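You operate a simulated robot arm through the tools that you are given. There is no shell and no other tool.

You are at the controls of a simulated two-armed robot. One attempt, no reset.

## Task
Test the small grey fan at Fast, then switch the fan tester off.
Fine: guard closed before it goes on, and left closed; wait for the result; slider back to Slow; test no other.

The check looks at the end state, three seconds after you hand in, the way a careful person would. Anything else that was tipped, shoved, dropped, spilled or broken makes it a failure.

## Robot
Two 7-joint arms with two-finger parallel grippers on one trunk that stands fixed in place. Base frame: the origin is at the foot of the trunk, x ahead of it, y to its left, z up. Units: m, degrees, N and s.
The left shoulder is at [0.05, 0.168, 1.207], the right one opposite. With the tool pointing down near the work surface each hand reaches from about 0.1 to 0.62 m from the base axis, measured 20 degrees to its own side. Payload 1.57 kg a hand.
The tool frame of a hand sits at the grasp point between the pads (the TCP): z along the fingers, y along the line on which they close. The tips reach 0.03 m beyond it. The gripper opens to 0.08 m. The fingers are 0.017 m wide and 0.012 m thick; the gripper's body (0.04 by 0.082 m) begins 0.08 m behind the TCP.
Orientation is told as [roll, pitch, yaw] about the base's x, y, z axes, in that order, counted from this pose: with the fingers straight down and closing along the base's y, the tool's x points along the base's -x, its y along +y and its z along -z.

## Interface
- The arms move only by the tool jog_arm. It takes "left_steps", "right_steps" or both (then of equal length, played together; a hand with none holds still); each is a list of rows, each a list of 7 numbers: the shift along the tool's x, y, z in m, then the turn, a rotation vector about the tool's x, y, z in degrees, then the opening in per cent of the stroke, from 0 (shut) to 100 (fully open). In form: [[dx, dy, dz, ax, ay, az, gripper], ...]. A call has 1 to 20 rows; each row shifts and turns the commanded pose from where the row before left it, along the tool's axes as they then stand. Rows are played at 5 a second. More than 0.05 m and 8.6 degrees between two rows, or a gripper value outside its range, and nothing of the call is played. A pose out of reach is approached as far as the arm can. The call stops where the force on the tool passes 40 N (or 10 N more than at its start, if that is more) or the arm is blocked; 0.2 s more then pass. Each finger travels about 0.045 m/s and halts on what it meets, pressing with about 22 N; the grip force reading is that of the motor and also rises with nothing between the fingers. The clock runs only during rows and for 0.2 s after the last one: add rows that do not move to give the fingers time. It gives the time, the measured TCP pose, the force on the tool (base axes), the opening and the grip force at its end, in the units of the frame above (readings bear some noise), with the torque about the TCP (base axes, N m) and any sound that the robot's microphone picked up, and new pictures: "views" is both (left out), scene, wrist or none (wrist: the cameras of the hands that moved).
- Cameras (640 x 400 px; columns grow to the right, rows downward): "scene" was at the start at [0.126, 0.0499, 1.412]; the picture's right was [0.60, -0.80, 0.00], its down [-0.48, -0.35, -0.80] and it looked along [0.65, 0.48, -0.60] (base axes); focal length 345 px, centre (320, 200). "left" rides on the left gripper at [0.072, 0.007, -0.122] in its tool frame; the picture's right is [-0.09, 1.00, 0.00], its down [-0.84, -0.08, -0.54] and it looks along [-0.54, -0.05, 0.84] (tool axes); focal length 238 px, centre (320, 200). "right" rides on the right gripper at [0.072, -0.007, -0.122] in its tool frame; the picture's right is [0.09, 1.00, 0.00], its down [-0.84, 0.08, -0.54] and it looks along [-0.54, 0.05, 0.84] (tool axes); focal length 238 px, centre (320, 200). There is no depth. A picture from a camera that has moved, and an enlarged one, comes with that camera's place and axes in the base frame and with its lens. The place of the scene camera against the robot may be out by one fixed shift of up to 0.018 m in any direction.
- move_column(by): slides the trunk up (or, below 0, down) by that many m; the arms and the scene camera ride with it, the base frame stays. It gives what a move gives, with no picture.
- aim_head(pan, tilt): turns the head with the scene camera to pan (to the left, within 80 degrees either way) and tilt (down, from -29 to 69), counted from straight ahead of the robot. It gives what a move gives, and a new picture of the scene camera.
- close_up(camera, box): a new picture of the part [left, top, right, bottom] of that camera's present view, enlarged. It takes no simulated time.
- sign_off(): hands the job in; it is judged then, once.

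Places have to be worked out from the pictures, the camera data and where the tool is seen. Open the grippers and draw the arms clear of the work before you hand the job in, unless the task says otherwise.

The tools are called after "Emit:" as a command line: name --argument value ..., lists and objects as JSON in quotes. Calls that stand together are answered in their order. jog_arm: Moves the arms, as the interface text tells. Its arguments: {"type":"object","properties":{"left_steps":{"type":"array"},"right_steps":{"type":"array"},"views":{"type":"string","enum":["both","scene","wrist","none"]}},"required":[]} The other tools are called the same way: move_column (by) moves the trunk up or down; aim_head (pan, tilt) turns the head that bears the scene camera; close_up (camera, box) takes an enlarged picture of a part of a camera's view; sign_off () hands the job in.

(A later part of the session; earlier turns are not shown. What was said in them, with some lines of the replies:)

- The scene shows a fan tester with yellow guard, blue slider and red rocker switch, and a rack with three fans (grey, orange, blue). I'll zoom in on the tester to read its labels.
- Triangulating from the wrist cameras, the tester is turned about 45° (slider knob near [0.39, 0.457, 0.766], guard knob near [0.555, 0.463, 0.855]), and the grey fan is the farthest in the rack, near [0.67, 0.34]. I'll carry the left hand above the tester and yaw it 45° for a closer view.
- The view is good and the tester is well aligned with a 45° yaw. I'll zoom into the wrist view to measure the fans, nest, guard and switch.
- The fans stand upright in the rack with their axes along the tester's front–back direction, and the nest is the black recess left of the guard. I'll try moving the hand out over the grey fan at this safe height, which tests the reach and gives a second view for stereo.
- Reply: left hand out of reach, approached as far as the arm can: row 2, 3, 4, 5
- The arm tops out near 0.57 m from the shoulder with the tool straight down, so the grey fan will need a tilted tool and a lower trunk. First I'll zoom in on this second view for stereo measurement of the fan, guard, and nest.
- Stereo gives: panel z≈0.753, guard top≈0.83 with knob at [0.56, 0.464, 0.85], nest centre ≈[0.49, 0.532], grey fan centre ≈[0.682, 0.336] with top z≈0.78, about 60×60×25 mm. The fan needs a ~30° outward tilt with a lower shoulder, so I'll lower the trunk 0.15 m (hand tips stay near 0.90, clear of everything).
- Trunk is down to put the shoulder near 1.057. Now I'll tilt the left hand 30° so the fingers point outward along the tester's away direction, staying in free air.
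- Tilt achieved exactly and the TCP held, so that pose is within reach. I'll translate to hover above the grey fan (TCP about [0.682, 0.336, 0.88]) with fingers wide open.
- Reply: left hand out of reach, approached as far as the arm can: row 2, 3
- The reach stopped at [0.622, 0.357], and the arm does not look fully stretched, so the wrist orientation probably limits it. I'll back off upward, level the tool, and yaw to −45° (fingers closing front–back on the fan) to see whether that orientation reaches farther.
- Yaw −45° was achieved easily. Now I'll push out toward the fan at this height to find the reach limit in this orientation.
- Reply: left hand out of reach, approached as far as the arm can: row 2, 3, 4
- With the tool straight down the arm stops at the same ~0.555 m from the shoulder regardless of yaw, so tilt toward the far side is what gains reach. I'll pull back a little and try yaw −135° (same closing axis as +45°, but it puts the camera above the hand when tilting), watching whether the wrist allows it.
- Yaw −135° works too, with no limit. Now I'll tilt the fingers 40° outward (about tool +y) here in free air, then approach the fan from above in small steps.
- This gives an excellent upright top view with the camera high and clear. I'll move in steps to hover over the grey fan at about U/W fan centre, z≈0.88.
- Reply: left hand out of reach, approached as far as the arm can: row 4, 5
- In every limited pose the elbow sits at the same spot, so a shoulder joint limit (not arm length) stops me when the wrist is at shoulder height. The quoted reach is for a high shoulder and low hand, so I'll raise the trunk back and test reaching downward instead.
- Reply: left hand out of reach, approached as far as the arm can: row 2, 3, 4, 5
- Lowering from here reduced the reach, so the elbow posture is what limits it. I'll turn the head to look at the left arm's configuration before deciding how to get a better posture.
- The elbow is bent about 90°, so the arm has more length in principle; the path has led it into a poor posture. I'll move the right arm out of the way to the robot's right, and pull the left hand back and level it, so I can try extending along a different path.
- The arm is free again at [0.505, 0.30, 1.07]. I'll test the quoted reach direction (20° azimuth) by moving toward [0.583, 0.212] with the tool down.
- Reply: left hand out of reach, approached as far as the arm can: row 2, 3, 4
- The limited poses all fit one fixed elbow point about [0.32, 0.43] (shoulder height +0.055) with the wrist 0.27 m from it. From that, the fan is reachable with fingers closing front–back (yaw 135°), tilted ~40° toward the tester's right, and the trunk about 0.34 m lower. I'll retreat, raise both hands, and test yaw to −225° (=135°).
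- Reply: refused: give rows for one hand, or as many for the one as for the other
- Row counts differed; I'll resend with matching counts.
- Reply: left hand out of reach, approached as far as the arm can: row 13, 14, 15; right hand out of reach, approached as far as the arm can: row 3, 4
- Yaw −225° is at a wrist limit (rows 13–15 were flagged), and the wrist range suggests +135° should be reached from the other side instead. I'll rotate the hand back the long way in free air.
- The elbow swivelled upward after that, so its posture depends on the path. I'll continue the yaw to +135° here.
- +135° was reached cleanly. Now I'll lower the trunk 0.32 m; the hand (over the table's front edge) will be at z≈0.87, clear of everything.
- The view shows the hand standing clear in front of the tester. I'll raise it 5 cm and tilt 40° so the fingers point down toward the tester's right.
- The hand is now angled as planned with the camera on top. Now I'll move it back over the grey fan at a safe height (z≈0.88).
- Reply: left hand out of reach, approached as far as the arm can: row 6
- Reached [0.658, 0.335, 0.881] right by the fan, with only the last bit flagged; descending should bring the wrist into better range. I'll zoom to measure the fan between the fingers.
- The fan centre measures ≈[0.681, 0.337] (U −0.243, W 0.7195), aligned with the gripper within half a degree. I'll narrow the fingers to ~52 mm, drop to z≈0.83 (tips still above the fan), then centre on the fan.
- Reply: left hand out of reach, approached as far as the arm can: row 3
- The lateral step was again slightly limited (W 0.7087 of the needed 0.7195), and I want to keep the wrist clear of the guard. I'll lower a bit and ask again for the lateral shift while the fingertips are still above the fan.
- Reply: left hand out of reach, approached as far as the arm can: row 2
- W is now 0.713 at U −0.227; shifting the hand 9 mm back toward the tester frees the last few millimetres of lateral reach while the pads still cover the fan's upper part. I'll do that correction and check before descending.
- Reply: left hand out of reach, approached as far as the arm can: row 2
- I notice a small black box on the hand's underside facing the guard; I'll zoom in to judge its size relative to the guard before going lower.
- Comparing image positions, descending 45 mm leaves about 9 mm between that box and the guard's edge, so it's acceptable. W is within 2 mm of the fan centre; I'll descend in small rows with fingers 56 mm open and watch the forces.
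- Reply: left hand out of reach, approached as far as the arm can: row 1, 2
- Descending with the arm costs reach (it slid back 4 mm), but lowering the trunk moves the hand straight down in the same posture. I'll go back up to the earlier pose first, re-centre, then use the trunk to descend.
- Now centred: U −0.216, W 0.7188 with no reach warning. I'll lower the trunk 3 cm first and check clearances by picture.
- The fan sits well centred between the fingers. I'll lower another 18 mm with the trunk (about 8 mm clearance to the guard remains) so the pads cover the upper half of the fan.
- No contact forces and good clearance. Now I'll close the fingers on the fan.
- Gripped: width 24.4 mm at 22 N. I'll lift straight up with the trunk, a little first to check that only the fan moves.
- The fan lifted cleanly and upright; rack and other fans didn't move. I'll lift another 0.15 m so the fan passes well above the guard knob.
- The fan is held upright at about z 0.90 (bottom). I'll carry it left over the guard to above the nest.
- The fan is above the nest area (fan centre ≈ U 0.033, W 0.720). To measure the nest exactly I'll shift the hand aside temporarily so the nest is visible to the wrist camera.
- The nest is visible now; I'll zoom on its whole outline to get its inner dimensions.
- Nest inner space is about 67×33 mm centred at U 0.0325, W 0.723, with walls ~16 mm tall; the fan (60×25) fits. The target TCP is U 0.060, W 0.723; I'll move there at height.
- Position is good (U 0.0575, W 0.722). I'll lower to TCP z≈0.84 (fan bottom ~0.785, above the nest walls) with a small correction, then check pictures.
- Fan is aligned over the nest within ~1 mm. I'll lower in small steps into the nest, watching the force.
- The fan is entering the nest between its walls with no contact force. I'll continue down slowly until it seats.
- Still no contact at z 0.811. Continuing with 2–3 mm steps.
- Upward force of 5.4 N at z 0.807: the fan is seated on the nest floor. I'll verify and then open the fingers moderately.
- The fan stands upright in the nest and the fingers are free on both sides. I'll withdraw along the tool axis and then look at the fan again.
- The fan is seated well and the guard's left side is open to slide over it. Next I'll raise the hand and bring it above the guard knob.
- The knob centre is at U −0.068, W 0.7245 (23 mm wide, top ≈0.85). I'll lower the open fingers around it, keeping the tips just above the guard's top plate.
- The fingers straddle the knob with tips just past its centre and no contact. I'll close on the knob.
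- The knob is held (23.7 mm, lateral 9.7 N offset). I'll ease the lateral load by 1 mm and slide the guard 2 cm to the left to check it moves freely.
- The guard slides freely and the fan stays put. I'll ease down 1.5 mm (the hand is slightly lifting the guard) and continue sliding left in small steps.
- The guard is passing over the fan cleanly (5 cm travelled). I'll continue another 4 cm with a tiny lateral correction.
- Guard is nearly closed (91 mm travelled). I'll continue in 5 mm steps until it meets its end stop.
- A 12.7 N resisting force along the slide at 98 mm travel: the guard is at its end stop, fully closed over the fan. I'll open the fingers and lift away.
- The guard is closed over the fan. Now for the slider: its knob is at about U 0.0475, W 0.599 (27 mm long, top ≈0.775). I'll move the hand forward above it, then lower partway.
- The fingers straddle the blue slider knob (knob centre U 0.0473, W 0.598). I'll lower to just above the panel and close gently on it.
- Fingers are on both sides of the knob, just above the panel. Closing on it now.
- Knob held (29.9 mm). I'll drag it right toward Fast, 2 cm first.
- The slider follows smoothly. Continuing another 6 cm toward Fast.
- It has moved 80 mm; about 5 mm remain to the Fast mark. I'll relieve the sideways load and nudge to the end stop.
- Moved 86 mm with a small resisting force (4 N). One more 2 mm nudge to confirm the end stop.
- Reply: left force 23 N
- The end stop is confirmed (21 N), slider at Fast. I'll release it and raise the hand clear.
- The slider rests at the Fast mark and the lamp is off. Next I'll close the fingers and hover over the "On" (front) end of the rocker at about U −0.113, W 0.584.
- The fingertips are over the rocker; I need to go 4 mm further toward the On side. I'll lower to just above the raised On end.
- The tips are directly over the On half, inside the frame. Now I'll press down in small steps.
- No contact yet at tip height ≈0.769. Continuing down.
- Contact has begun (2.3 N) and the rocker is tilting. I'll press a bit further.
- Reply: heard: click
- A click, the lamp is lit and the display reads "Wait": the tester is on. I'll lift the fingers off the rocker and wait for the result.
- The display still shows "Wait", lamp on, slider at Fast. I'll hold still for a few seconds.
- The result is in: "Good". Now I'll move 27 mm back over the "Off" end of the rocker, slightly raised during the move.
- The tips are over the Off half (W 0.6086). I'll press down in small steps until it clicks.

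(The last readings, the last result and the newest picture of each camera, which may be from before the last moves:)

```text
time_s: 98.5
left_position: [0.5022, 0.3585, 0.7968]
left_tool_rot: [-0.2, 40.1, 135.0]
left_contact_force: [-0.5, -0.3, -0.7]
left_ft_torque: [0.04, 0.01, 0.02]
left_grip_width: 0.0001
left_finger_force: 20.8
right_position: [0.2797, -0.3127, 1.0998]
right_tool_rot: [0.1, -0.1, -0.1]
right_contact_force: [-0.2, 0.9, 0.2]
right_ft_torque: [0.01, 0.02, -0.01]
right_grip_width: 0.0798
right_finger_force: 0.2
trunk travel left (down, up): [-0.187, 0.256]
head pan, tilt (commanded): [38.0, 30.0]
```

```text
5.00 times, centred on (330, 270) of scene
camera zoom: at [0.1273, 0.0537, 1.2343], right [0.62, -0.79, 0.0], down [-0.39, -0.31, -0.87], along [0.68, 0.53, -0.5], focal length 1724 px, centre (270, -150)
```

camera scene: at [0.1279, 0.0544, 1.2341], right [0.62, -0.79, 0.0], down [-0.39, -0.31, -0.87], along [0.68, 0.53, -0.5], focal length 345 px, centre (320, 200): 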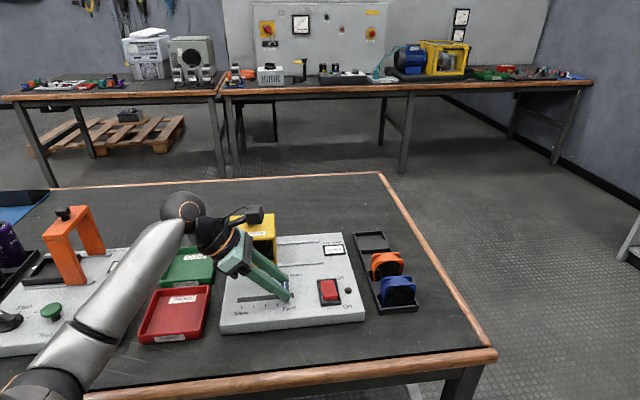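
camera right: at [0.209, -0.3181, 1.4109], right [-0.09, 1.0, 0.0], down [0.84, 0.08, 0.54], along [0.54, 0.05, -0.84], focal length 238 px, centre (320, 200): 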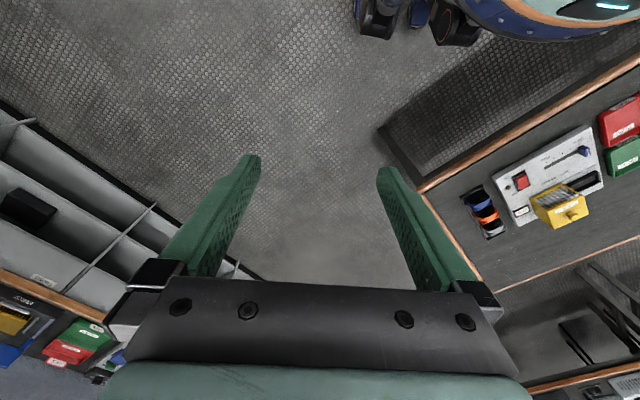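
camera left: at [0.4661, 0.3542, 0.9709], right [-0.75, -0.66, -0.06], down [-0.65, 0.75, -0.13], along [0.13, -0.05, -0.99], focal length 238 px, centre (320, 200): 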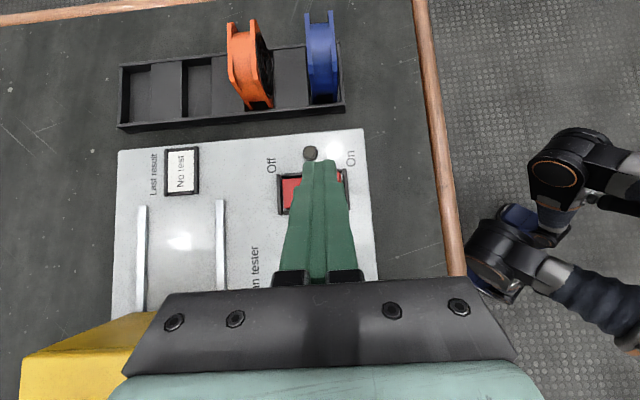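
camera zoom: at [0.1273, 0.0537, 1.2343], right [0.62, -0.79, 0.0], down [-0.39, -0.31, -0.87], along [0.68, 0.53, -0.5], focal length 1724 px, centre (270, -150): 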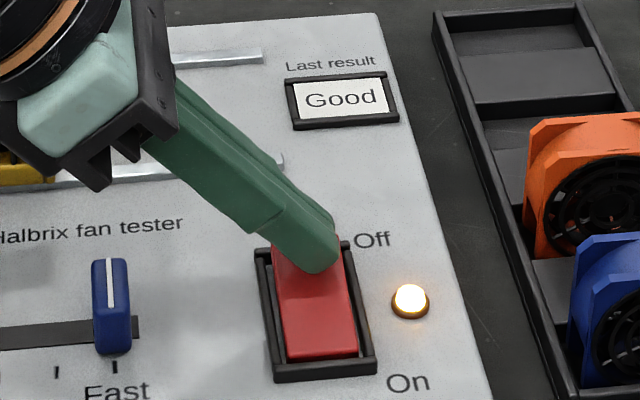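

No contact yet at z 0.797. Continuing the press.

Emit:
jog_arm --left_steps '[[-0.0019, 0, 0.0023, 0, 0, 0, 0], [-0.0019, 0, 0.0023, 0, 0, 0, 0]]' --views "none"

Emit:
jog_arm --left_steps '[[-0.0013, 0, 0.0015, 0, 0, 0, 0], [-0.0013, 0, 0.0015, 0, 0, 0, 0]]' --views "none"

Emit:
close_up --camera "scene" --box '[290, 230, 370, 310]'

```text
time_s: 99.2
left_position: [0.5017, 0.3569, 0.7912]
left_tool_rot: [-0.3, 40.2, 135.0]
left_contact_force: [-0.1, 0.9, 4.7]
left_ft_torque: [-0.01, -0.14, 0.04]
left_grip_width: 0.0001
left_finger_force: 21.6
right_position: [0.2804, -0.3117, 1.1006]
right_tool_rot: [0.1, -0.1, 0.0]
right_contact_force: [0.4, 0.5, -0.1]
right_ft_torque: [0.04, 0.01, 0.03]
right_grip_width: 0.0799
right_finger_force: 0.0
trunk travel left (down, up): [-0.187, 0.256]
head pan, tilt (commanded): [38.0, 30.0]
heard: click
```

```text
time_s: 99.8
left_position: [0.4999, 0.3577, 0.7902]
left_tool_rot: [-0.6, 40.4, 134.9]
left_contact_force: [0.1, 5.6, 15.5]
left_ft_torque: [-0.08, -0.02, 0.0]
left_grip_width: 0.0
left_finger_force: 21.0
right_position: [0.28, -0.3111, 1.1006]
right_tool_rot: [0.1, -0.2, 0.0]
right_contact_force: [-0.6, -0.7, 0.0]
right_ft_torque: [0.01, 0.0, -0.02]
right_grip_width: 0.0802
right_finger_force: 0.0
trunk travel left (down, up): [-0.187, 0.256]
head pan, tilt (commanded): [38.0, 30.0]
```

```text
5.00 times, centred on (330, 270) of scene
camera zoom: at [0.126, 0.0533, 1.2347], right [0.62, -0.79, 0.0], down [-0.39, -0.31, -0.87], along [0.68, 0.53, -0.5], focal length 1724 px, centre (270, -150)
```

zoom: 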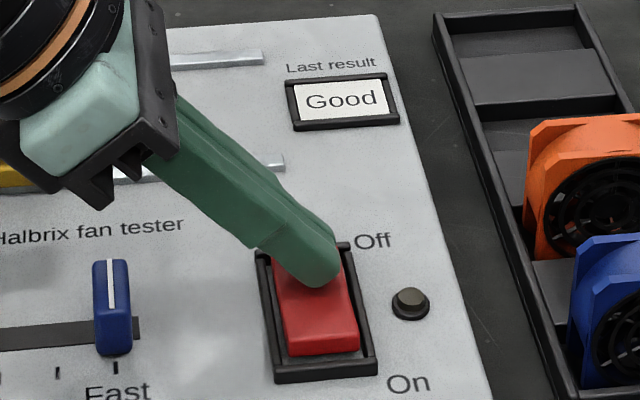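

The click was heard, the lamp is dark and the result "Good" is retained. I'll lift off and return to the slider knob with open fingers.

Emit:
jog_arm --left_steps '[[0.0193, 0, -0.023, 0, 0, 0, 0], [0.0193, 0, -0.023, 0, 0, 0, 20], [-0.0297, 0.00375, -0.0249, 0, 0, 0, 62], [-0.0297, 0.00375, -0.0249, 0, 0, 0, 62], [0, 0, 0, 0, 0, 0, 62], [0, 0, 0, 0, 0, 0, 62]]' --views "wrist"

Emit:
close_up --camera "left" --box '[240, 60, 400, 220]'

Emit:
close_up --camera "scene" --box '[210, 210, 370, 330]'

```text
time_s: 101.2
left_position: [0.4409, 0.4059, 0.8472]
left_tool_rot: [-0.2, 40.1, 134.9]
left_contact_force: [0.7, 0.2, -0.2]
left_ft_torque: [-0.03, -0.01, 0.02]
left_grip_width: 0.0495
left_finger_force: 0.0
right_position: [0.2796, -0.3115, 1.1004]
right_tool_rot: [0.1, 0.0, 0.0]
right_contact_force: [-0.1, 0.1, -0.3]
right_ft_torque: [0.01, 0.02, 0.0]
right_grip_width: 0.0797
right_finger_force: 0.1
trunk travel left (down, up): [-0.187, 0.256]
head pan, tilt (commanded): [38.0, 30.0]
camera left: at [0.4193, 0.4175, 0.9871], right [-0.75, -0.66, -0.06], down [-0.65, 0.75, -0.12], along [0.13, -0.05, -0.99], focal length 238 px, centre (320, 200)
```

left: 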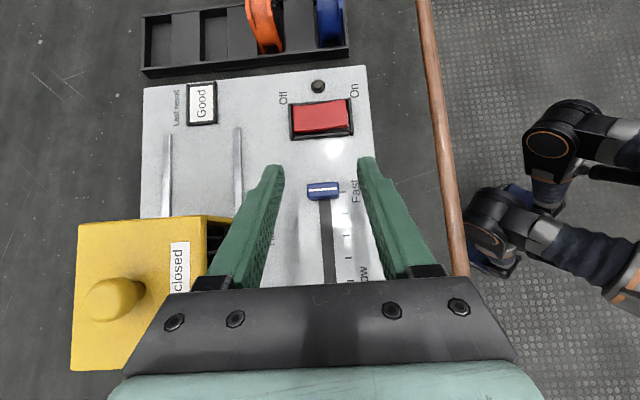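

```text
2.50 times, centred on (320, 140) of left
camera zoom: at [0.4193, 0.4175, 0.9871], right [-0.75, -0.66, -0.06], down [-0.65, 0.75, -0.12], along [0.13, -0.05, -0.99], focal length 596 px, centre (320, 350)
```

zoom: 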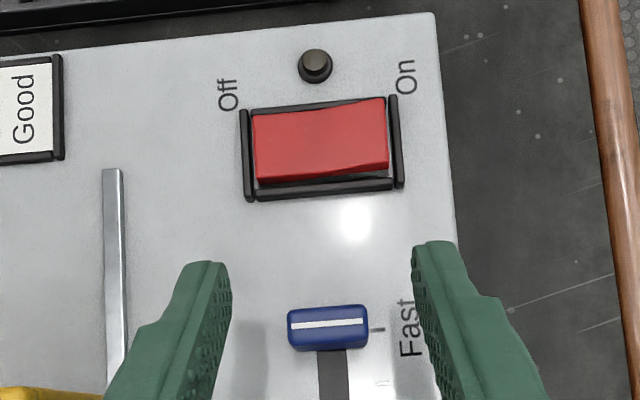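

```text
3.33 times, centred on (290, 270) of scene
camera zoom: at [0.1273, 0.0537, 1.2343], right [0.62, -0.79, 0.0], down [-0.39, -0.31, -0.87], along [0.68, 0.53, -0.5], focal length 1149 px, centre (420, -33)
```

zoom: 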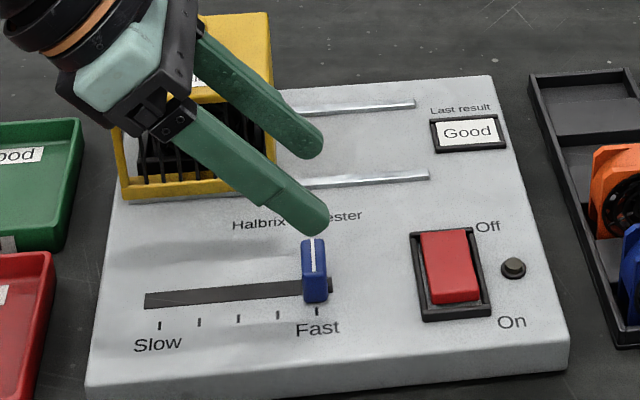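

The rocker is in Off. I'll lower onto the slider knob, close, and prepare to drag it back.

Emit:
jog_arm --left_steps '[[-0.0191, 0, 0.0217, 0, 0, 0, 62], [-0.0191, 0, 0.0217, 0, 0, 0, 62], [0, 0, 0, 0, 0, 0, 62]]' --views "none"

Emit:
close_up --camera "left" --box '[240, 80, 400, 220]'

Emit:
jog_arm --left_steps '[[0, 0, 0, 0, 0, 0, 45], [0, 0, 0, 0, 0, 0, 35], [0, 0, 0, 0, 0, 0, 25], [0, 0, 0, 0, 0, 0, 25]]' --views "none"

Emit:
close_up --camera "left" --box '[240, 80, 400, 220]'

```text
time_s: 102.0
left_position: [0.4404, 0.4075, 0.7904]
left_tool_rot: [-0.3, 40.1, 134.9]
left_contact_force: [0.0, -0.4, -0.5]
left_ft_torque: [-0.02, 0.02, 0.0]
left_grip_width: 0.0495
left_finger_force: 0.1
right_position: [0.2795, -0.3116, 1.1]
right_tool_rot: [0.1, -0.1, 0.0]
right_contact_force: [-0.1, 0.1, 0.4]
right_ft_torque: [-0.01, 0.02, 0.0]
right_grip_width: 0.0798
right_finger_force: 0.0
trunk travel left (down, up): [-0.187, 0.256]
head pan, tilt (commanded): [38.0, 30.0]
```

```text
2.86 times, centred on (320, 150) of left
camera zoom: at [0.4187, 0.4189, 0.9295], right [-0.75, -0.66, -0.06], down [-0.65, 0.75, -0.12], along [0.13, -0.05, -0.99], focal length 681 px, centre (320, 343)
```

zoom: 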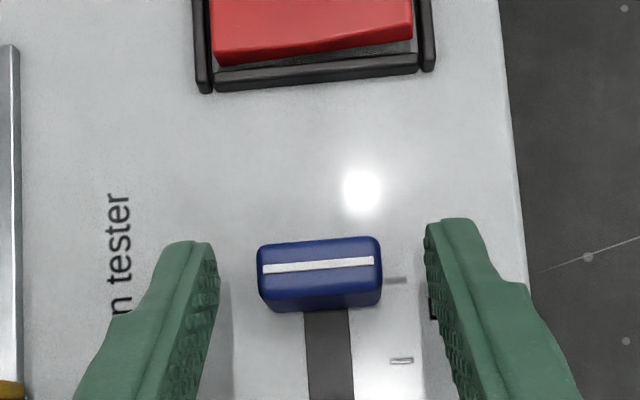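

```text
time_s: 103.0
left_position: [0.441, 0.4084, 0.7896]
left_tool_rot: [-0.2, 40.0, 135.0]
left_contact_force: [2.2, 2.3, -1.1]
left_ft_torque: [0.01, -0.24, 0.12]
left_grip_width: 0.0301
left_finger_force: 34.0
right_position: [0.2811, -0.3123, 1.0997]
right_tool_rot: [0.1, -0.2, 0.0]
right_contact_force: [-0.3, 0.6, 0.1]
right_ft_torque: [-0.01, 0.0, 0.01]
right_grip_width: 0.0799
right_finger_force: 0.1
trunk travel left (down, up): [-0.187, 0.256]
head pan, tilt (commanded): [38.0, 30.0]
```

```text
2.86 times, centred on (320, 150) of left
camera zoom: at [0.419, 0.4192, 0.9296], right [-0.75, -0.66, -0.06], down [-0.65, 0.75, -0.12], along [0.13, -0.05, -0.99], focal length 681 px, centre (320, 343)
```

zoom: 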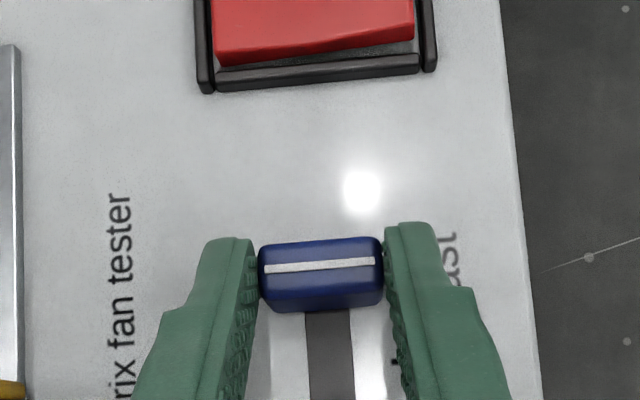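

Knob held. Dragging it left 80 mm toward Slow.

Emit:
jog_arm --left_steps '[[-0.00766, 0, -0.00643, 0, 0, 0, 25], [-0.00766, 0, -0.00643, 0, 0, 0, 25], [-0.00766, 0, -0.00643, 0, 0, 0, 25], [-0.00766, 0, -0.00643, 0, 0, 0, 25], [-0.00766, 0, -0.00643, 0, 0, 0, 25], [-0.00766, 0, -0.00643, 0, 0, 0, 25], [-0.00766, 0, -0.00643, 0, 0, 0, 25], [-0.00766, 0, -0.00643, 0, 0, 0, 25], [0, 0, 0, 0, 0, 0, 25]]' --views "none"

Emit:
close_up --camera "left" --box '[240, 80, 400, 220]'

```text
time_s: 105.0
left_position: [0.3827, 0.4646, 0.7894]
left_tool_rot: [-0.4, 40.4, 134.8]
left_contact_force: [6.8, 6.9, 17.0]
left_ft_torque: [-0.12, 0.02, -0.05]
left_grip_width: 0.0302
left_finger_force: 39.3
right_position: [0.2797, -0.3133, 1.1]
right_tool_rot: [0.2, -0.2, -0.1]
right_contact_force: [1.3, -0.1, -1.4]
right_ft_torque: [-0.02, -0.01, 0.01]
right_grip_width: 0.0797
right_finger_force: 0.0
trunk travel left (down, up): [-0.187, 0.256]
head pan, tilt (commanded): [38.0, 30.0]
```

```text
2.86 times, centred on (320, 150) of left
camera zoom: at [0.3609, 0.4763, 0.9294], right [-0.75, -0.66, -0.07], down [-0.65, 0.75, -0.13], along [0.13, -0.05, -0.99], focal length 681 px, centre (320, 343)
```

zoom: 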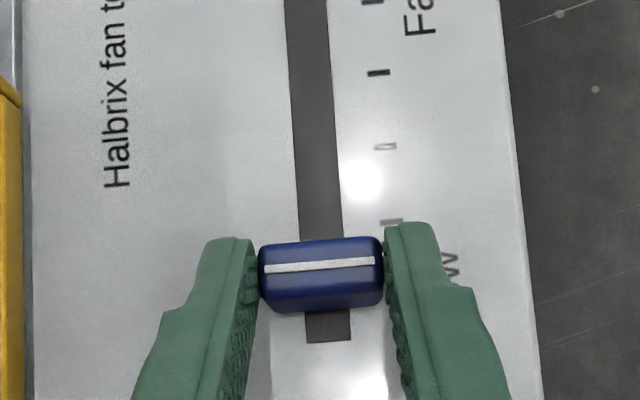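

Moved 81 mm; there's a 17 N upward reaction, so I'll ease up 1.5 mm and go the remaining ~4 mm to the Slow end in small steps.

Emit:
jog_arm --left_steps '[[0.00096, -0.0006, -0.00115, 0, 0, 0, 25], [-0.0023, 0, -0.00193, 0, 0, 0, 25], [0, 0, 0, 0, 0, 0, 25]]' --views "none"

Emit:
jog_arm --left_steps '[[-0.0015, 0, -0.0013, 0, 0, 0, 25], [0, 0, 0, 0, 0, 0, 25]]' --views "none"

Emit:
close_up --camera "left" --box '[240, 80, 400, 220]'

```text
time_s: 105.8
left_position: [0.3808, 0.4671, 0.7901]
left_tool_rot: [-0.2, 40.3, 134.9]
left_contact_force: [4.8, 3.6, 11.5]
left_ft_torque: [-0.87, -0.98, -0.03]
left_grip_width: 0.0296
left_finger_force: 39.0
right_position: [0.2794, -0.3127, 1.1005]
right_tool_rot: [0.0, -0.1, 0.0]
right_contact_force: [0.0, -1.2, -0.3]
right_ft_torque: [0.02, -0.01, 0.0]
right_grip_width: 0.0799
right_finger_force: 0.0
trunk travel left (down, up): [-0.187, 0.256]
head pan, tilt (commanded): [38.0, 30.0]
```

```text
time_s: 106.3
left_position: [0.38, 0.4688, 0.79]
left_tool_rot: [-0.3, 40.3, 134.8]
left_contact_force: [5.4, 3.7, 11.8]
left_ft_torque: [-0.8, -0.64, -0.05]
left_grip_width: 0.0301
left_finger_force: 39.5
right_position: [0.2814, -0.3123, 1.1]
right_tool_rot: [0.2, -0.1, 0.1]
right_contact_force: [0.6, 1.4, 0.4]
right_ft_torque: [-0.01, 0.0, 0.02]
right_grip_width: 0.08
right_finger_force: 0.0
trunk travel left (down, up): [-0.187, 0.256]
head pan, tilt (commanded): [38.0, 30.0]
```

```text
2.86 times, centred on (320, 150) of left
camera zoom: at [0.3579, 0.4798, 0.9294], right [-0.75, -0.66, -0.06], down [-0.65, 0.75, -0.13], along [0.13, -0.05, -0.99], focal length 681 px, centre (320, 343)
```

zoom: 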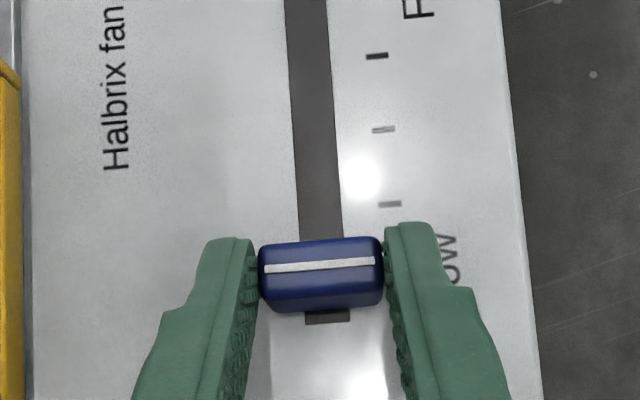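

The view matches the original Slow position. One more small nudge to confirm the end stop.

Emit:
jog_arm --left_steps '[[-0.0012, 0, -0.0018, 0, 0, 0, 25], [0, 0, 0, 0, 0, 0, 25]]' --views "none"

Emit:
close_up --camera "scene" --box '[200, 220, 300, 320]'

```text
time_s: 107.0
left_position: [0.3804, 0.4685, 0.7897]
left_tool_rot: [-0.3, 40.2, 134.9]
left_contact_force: [16.9, -4.7, 1.8]
left_ft_torque: [0.2, -0.38, 0.2]
left_grip_width: 0.0298
left_finger_force: 39.3
right_position: [0.2805, -0.3121, 1.1]
right_tool_rot: [0.3, 0.0, 0.1]
right_contact_force: [-0.3, -0.4, 0.5]
right_ft_torque: [0.0, -0.01, 0.03]
right_grip_width: 0.0801
right_finger_force: 0.1
trunk travel left (down, up): [-0.187, 0.256]
head pan, tilt (commanded): [38.0, 30.0]
```

```text
4.00 times, centred on (250, 270) of scene
camera zoom: at [0.1284, 0.053, 1.2341], right [0.62, -0.79, 0.0], down [-0.39, -0.31, -0.87], along [0.68, 0.53, -0.5], focal length 1379 px, centre (600, -80)
```

zoom: 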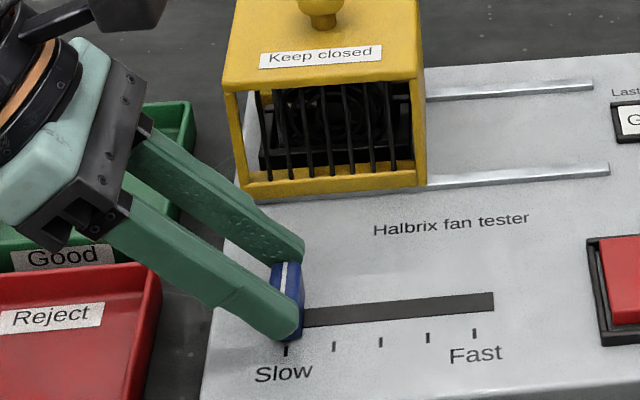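

End stop reached (15 N), slider at Slow. I'll ease, open the fingers and lift away.

Emit:
jog_arm --left_steps '[[0.0008, -0.0006, 0.0006, 0, 0, 0, 25], [0, 0, 0, 0, 0, 0, 45], [0, 0, 0, 0, 0, 0, 60], [0, 0, 0, 0, 0, 0, 65], [0.0193, 0, -0.023, 0, 0, 0, 65], [0.0257, 0, -0.0306, 0, 0, 0, 65], [0.0257, 0, -0.0306, 0, 0, 0, 65], [0, 0, 0, 0, 0, 0, 65]]' --views "both"

Emit:
close_up --camera "scene" --box '[200, 200, 420, 340]'

Emit:
close_up --camera "left" --box '[140, 0, 400, 200]'

```text
time_s: 108.8
left_position: [0.379, 0.47, 0.9015]
left_tool_rot: [-0.1, 40.2, 134.9]
left_contact_force: [-0.5, -0.1, 0.6]
left_ft_torque: [0.01, 0.03, -0.03]
left_grip_width: 0.0519
left_finger_force: 0.1
right_position: [0.2803, -0.3109, 1.0994]
right_tool_rot: [0.1, -0.2, 0.1]
right_contact_force: [0.3, 0.1, -0.7]
right_ft_torque: [-0.01, -0.01, -0.01]
right_grip_width: 0.08
right_finger_force: 0.1
trunk travel left (down, up): [-0.187, 0.256]
head pan, tilt (commanded): [38.0, 30.0]
camera scene: at [0.1272, 0.0537, 1.2343], right [0.62, -0.79, 0.0], down [-0.39, -0.31, -0.87], along [0.68, 0.53, -0.5], focal length 345 px, centre (320, 200)
camera left: at [0.359, 0.4801, 1.0401], right [-0.75, -0.66, -0.06], down [-0.65, 0.75, -0.12], along [0.13, -0.05, -0.99], focal length 238 px, centre (320, 200)
```

scene: 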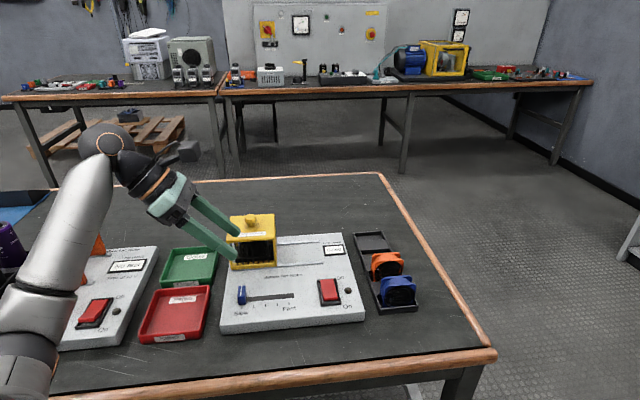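
left: 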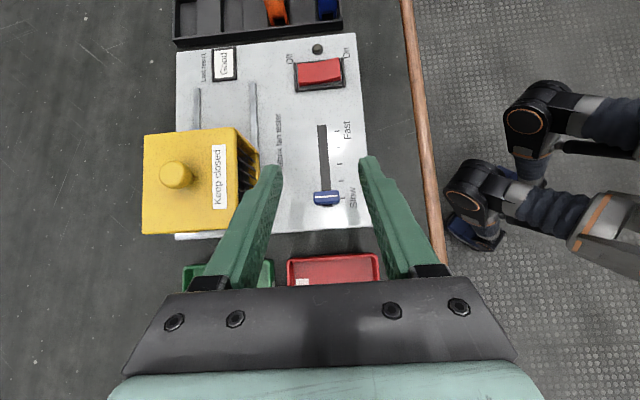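

```text
2.86 times, centred on (310, 270) of scene
camera zoom: at [0.1272, 0.0537, 1.2343], right [0.62, -0.79, 0.0], down [-0.39, -0.31, -0.87], along [0.68, 0.53, -0.5], focal length 985 px, centre (349, 0)
```

zoom: 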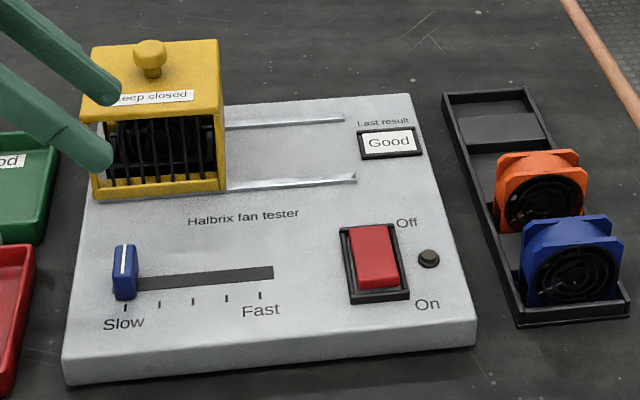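

```text
2.00 times, centred on (270, 100) of left
camera zoom: at [0.359, 0.4801, 1.0401], right [-0.75, -0.66, -0.06], down [-0.65, 0.75, -0.12], along [0.13, -0.05, -0.99], focal length 477 px, centre (420, 400)
```

zoom: 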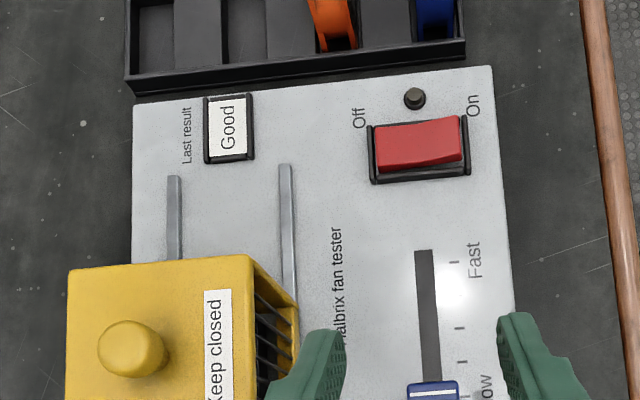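

Everything is in the desired state: guard closed, switch Off, lamp dark, slider at Slow, result "Good". I'll raise the trunk to draw both arms clear of the bench.

Emit:
move_column --by 0.2

Emit:
jog_arm --left_steps '[[0, 0.03, -0.02, 0, 0, 0, 100], [0, 0.03, -0.02, 0, 0, 0, 100], [0, 0.03, -0.02, 0, 0, 0, 100], [0, 0, 0, 0, 0, 0, 100]]' --views "both"

Emit:
aim_head --pan 36 --tilt 40

```text
time_s: 110.9
left_position: [0.3803, 0.4695, 1.0998]
left_tool_rot: [-0.3, 40.2, 135.0]
left_contact_force: [0.4, -0.8, 0.6]
left_ft_torque: [-0.03, 0.01, -0.02]
left_grip_width: 0.0519
left_finger_force: 0.0
right_position: [0.2814, -0.3121, 1.2993]
right_tool_rot: [0.1, 0.0, 0.0]
right_contact_force: [-0.8, 0.2, 0.8]
right_ft_torque: [0.0, -0.04, 0.02]
right_grip_width: 0.0796
right_finger_force: 0.1
trunk travel left (down, up): [-0.387, 0.056]
head pan, tilt (commanded): [38.0, 30.0]
```

```text
time_s: 111.9
left_position: [0.2895, 0.4322, 1.1459]
left_tool_rot: [-0.1, 40.2, 135.0]
left_contact_force: [-0.4, 0.0, 0.7]
left_ft_torque: [0.02, -0.03, -0.03]
left_grip_width: 0.08
left_finger_force: 0.1
right_position: [0.2798, -0.3111, 1.3004]
right_tool_rot: [0.2, -0.1, 0.0]
right_contact_force: [1.3, -0.1, -0.2]
right_ft_torque: [-0.01, -0.01, -0.01]
right_grip_width: 0.08
right_finger_force: 0.0
trunk travel left (down, up): [-0.387, 0.056]
head pan, tilt (commanded): [38.0, 30.0]
camera scene: at [0.1274, 0.0539, 1.4342], right [0.62, -0.79, 0.0], down [-0.39, -0.31, -0.87], along [0.68, 0.53, -0.5], focal length 345 px, centre (320, 200)
camera left: at [0.2673, 0.4433, 1.2854], right [-0.75, -0.66, -0.06], down [-0.65, 0.75, -0.12], along [0.13, -0.05, -0.99], focal length 238 px, centre (320, 200)
```

scene: 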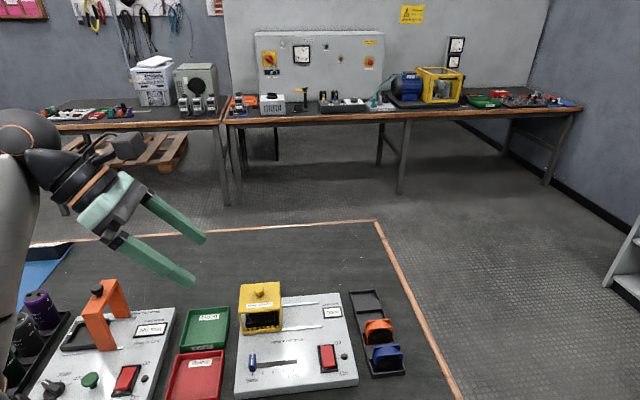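
left: 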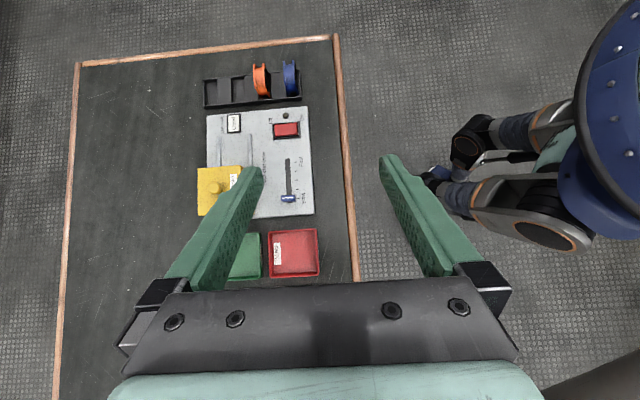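

```text
time_s: 112.6
left_position: [0.2898, 0.4319, 1.146]
left_tool_rot: [-0.1, 40.1, 135.0]
left_contact_force: [-0.1, 0.1, 0.6]
left_ft_torque: [0.01, 0.04, -0.01]
left_grip_width: 0.08
left_finger_force: 0.1
right_position: [0.2796, -0.3125, 1.2994]
right_tool_rot: [0.1, -0.1, 0.0]
right_contact_force: [0.4, -0.1, -0.5]
right_ft_torque: [-0.02, 0.0, 0.0]
right_grip_width: 0.08
right_finger_force: 0.1
trunk travel left (down, up): [-0.387, 0.056]
head pan, tilt (commanded): [36.0, 40.0]
camera scene: at [0.1248, 0.048, 1.419], right [0.59, -0.81, 0.0], down [-0.52, -0.38, -0.77], along [0.62, 0.45, -0.64], focal length 345 px, centre (320, 200)
```

scene: 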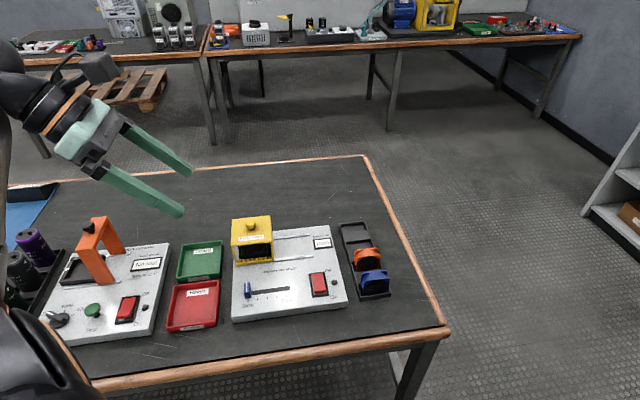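

Both arms are clear of the bench with open grippers. A last zoomed check of the tester and the neighbouring items before handing in.

Emit:
close_up --camera "scene" --box '[220, 205, 400, 325]'

Emit:
close_up --camera "scene" --box '[0, 200, 230, 350]'

```text
3.33 times, centred on (310, 265) of scene
camera zoom: at [0.1248, 0.048, 1.419], right [0.59, -0.81, 0.0], down [-0.52, -0.38, -0.77], along [0.62, 0.45, -0.64], focal length 1149 px, centre (353, -17)
```

zoom: 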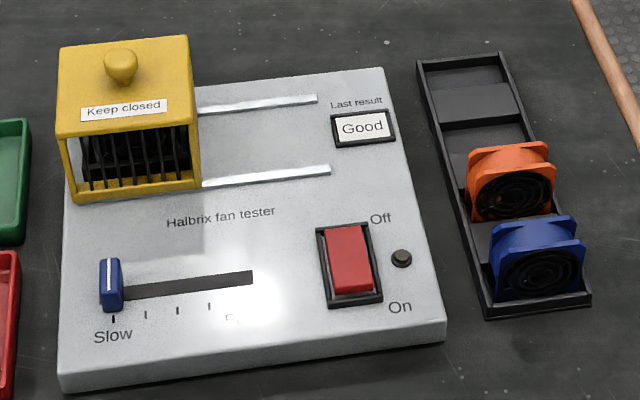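

```text
2.67 times, centred on (115, 275) of scene
camera zoom: at [0.1248, 0.048, 1.419], right [0.59, -0.81, 0.0], down [-0.52, -0.38, -0.77], along [0.62, 0.45, -0.64], focal length 919 px, centre (867, 0)
```

zoom: 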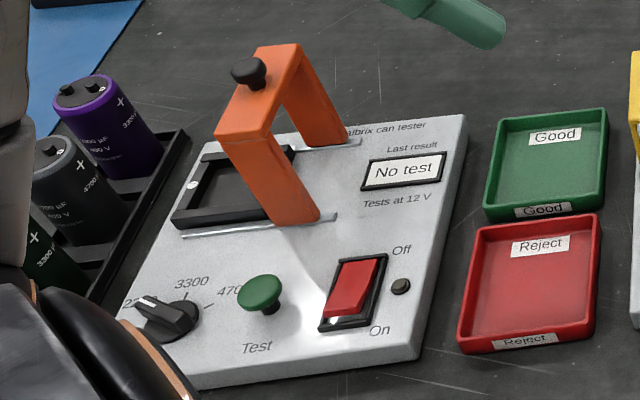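

The fan tester reads "Good". It is off, the guard is closed over the grey fan, and the slider is at Slow. The other fans, the trays and the can tester look unchanged, so I'm handing the job in.

Emit:
sign_off

```text
The job is handed in.
```

The small grey fan was tested at Fast and the tester's result was "Good". The fan tester is now switched off.

- **Guard:** it was slid fully closed over the fan before the tester went on, and it is still closed. The fan is still in the tester, since the task didn't ask for it to be moved out.
- **Result:** I waited until the display changed from "Wait" to "Good" before switching off. It still shows "Good".
- **Slider:** it is back at its Slow end stop.
- **Other items:** no other fan was tested. The orange and blue fans, the trays and the can tester look unchanged in the final pictures.

Both grippers are open and the arms are clear of the bench.
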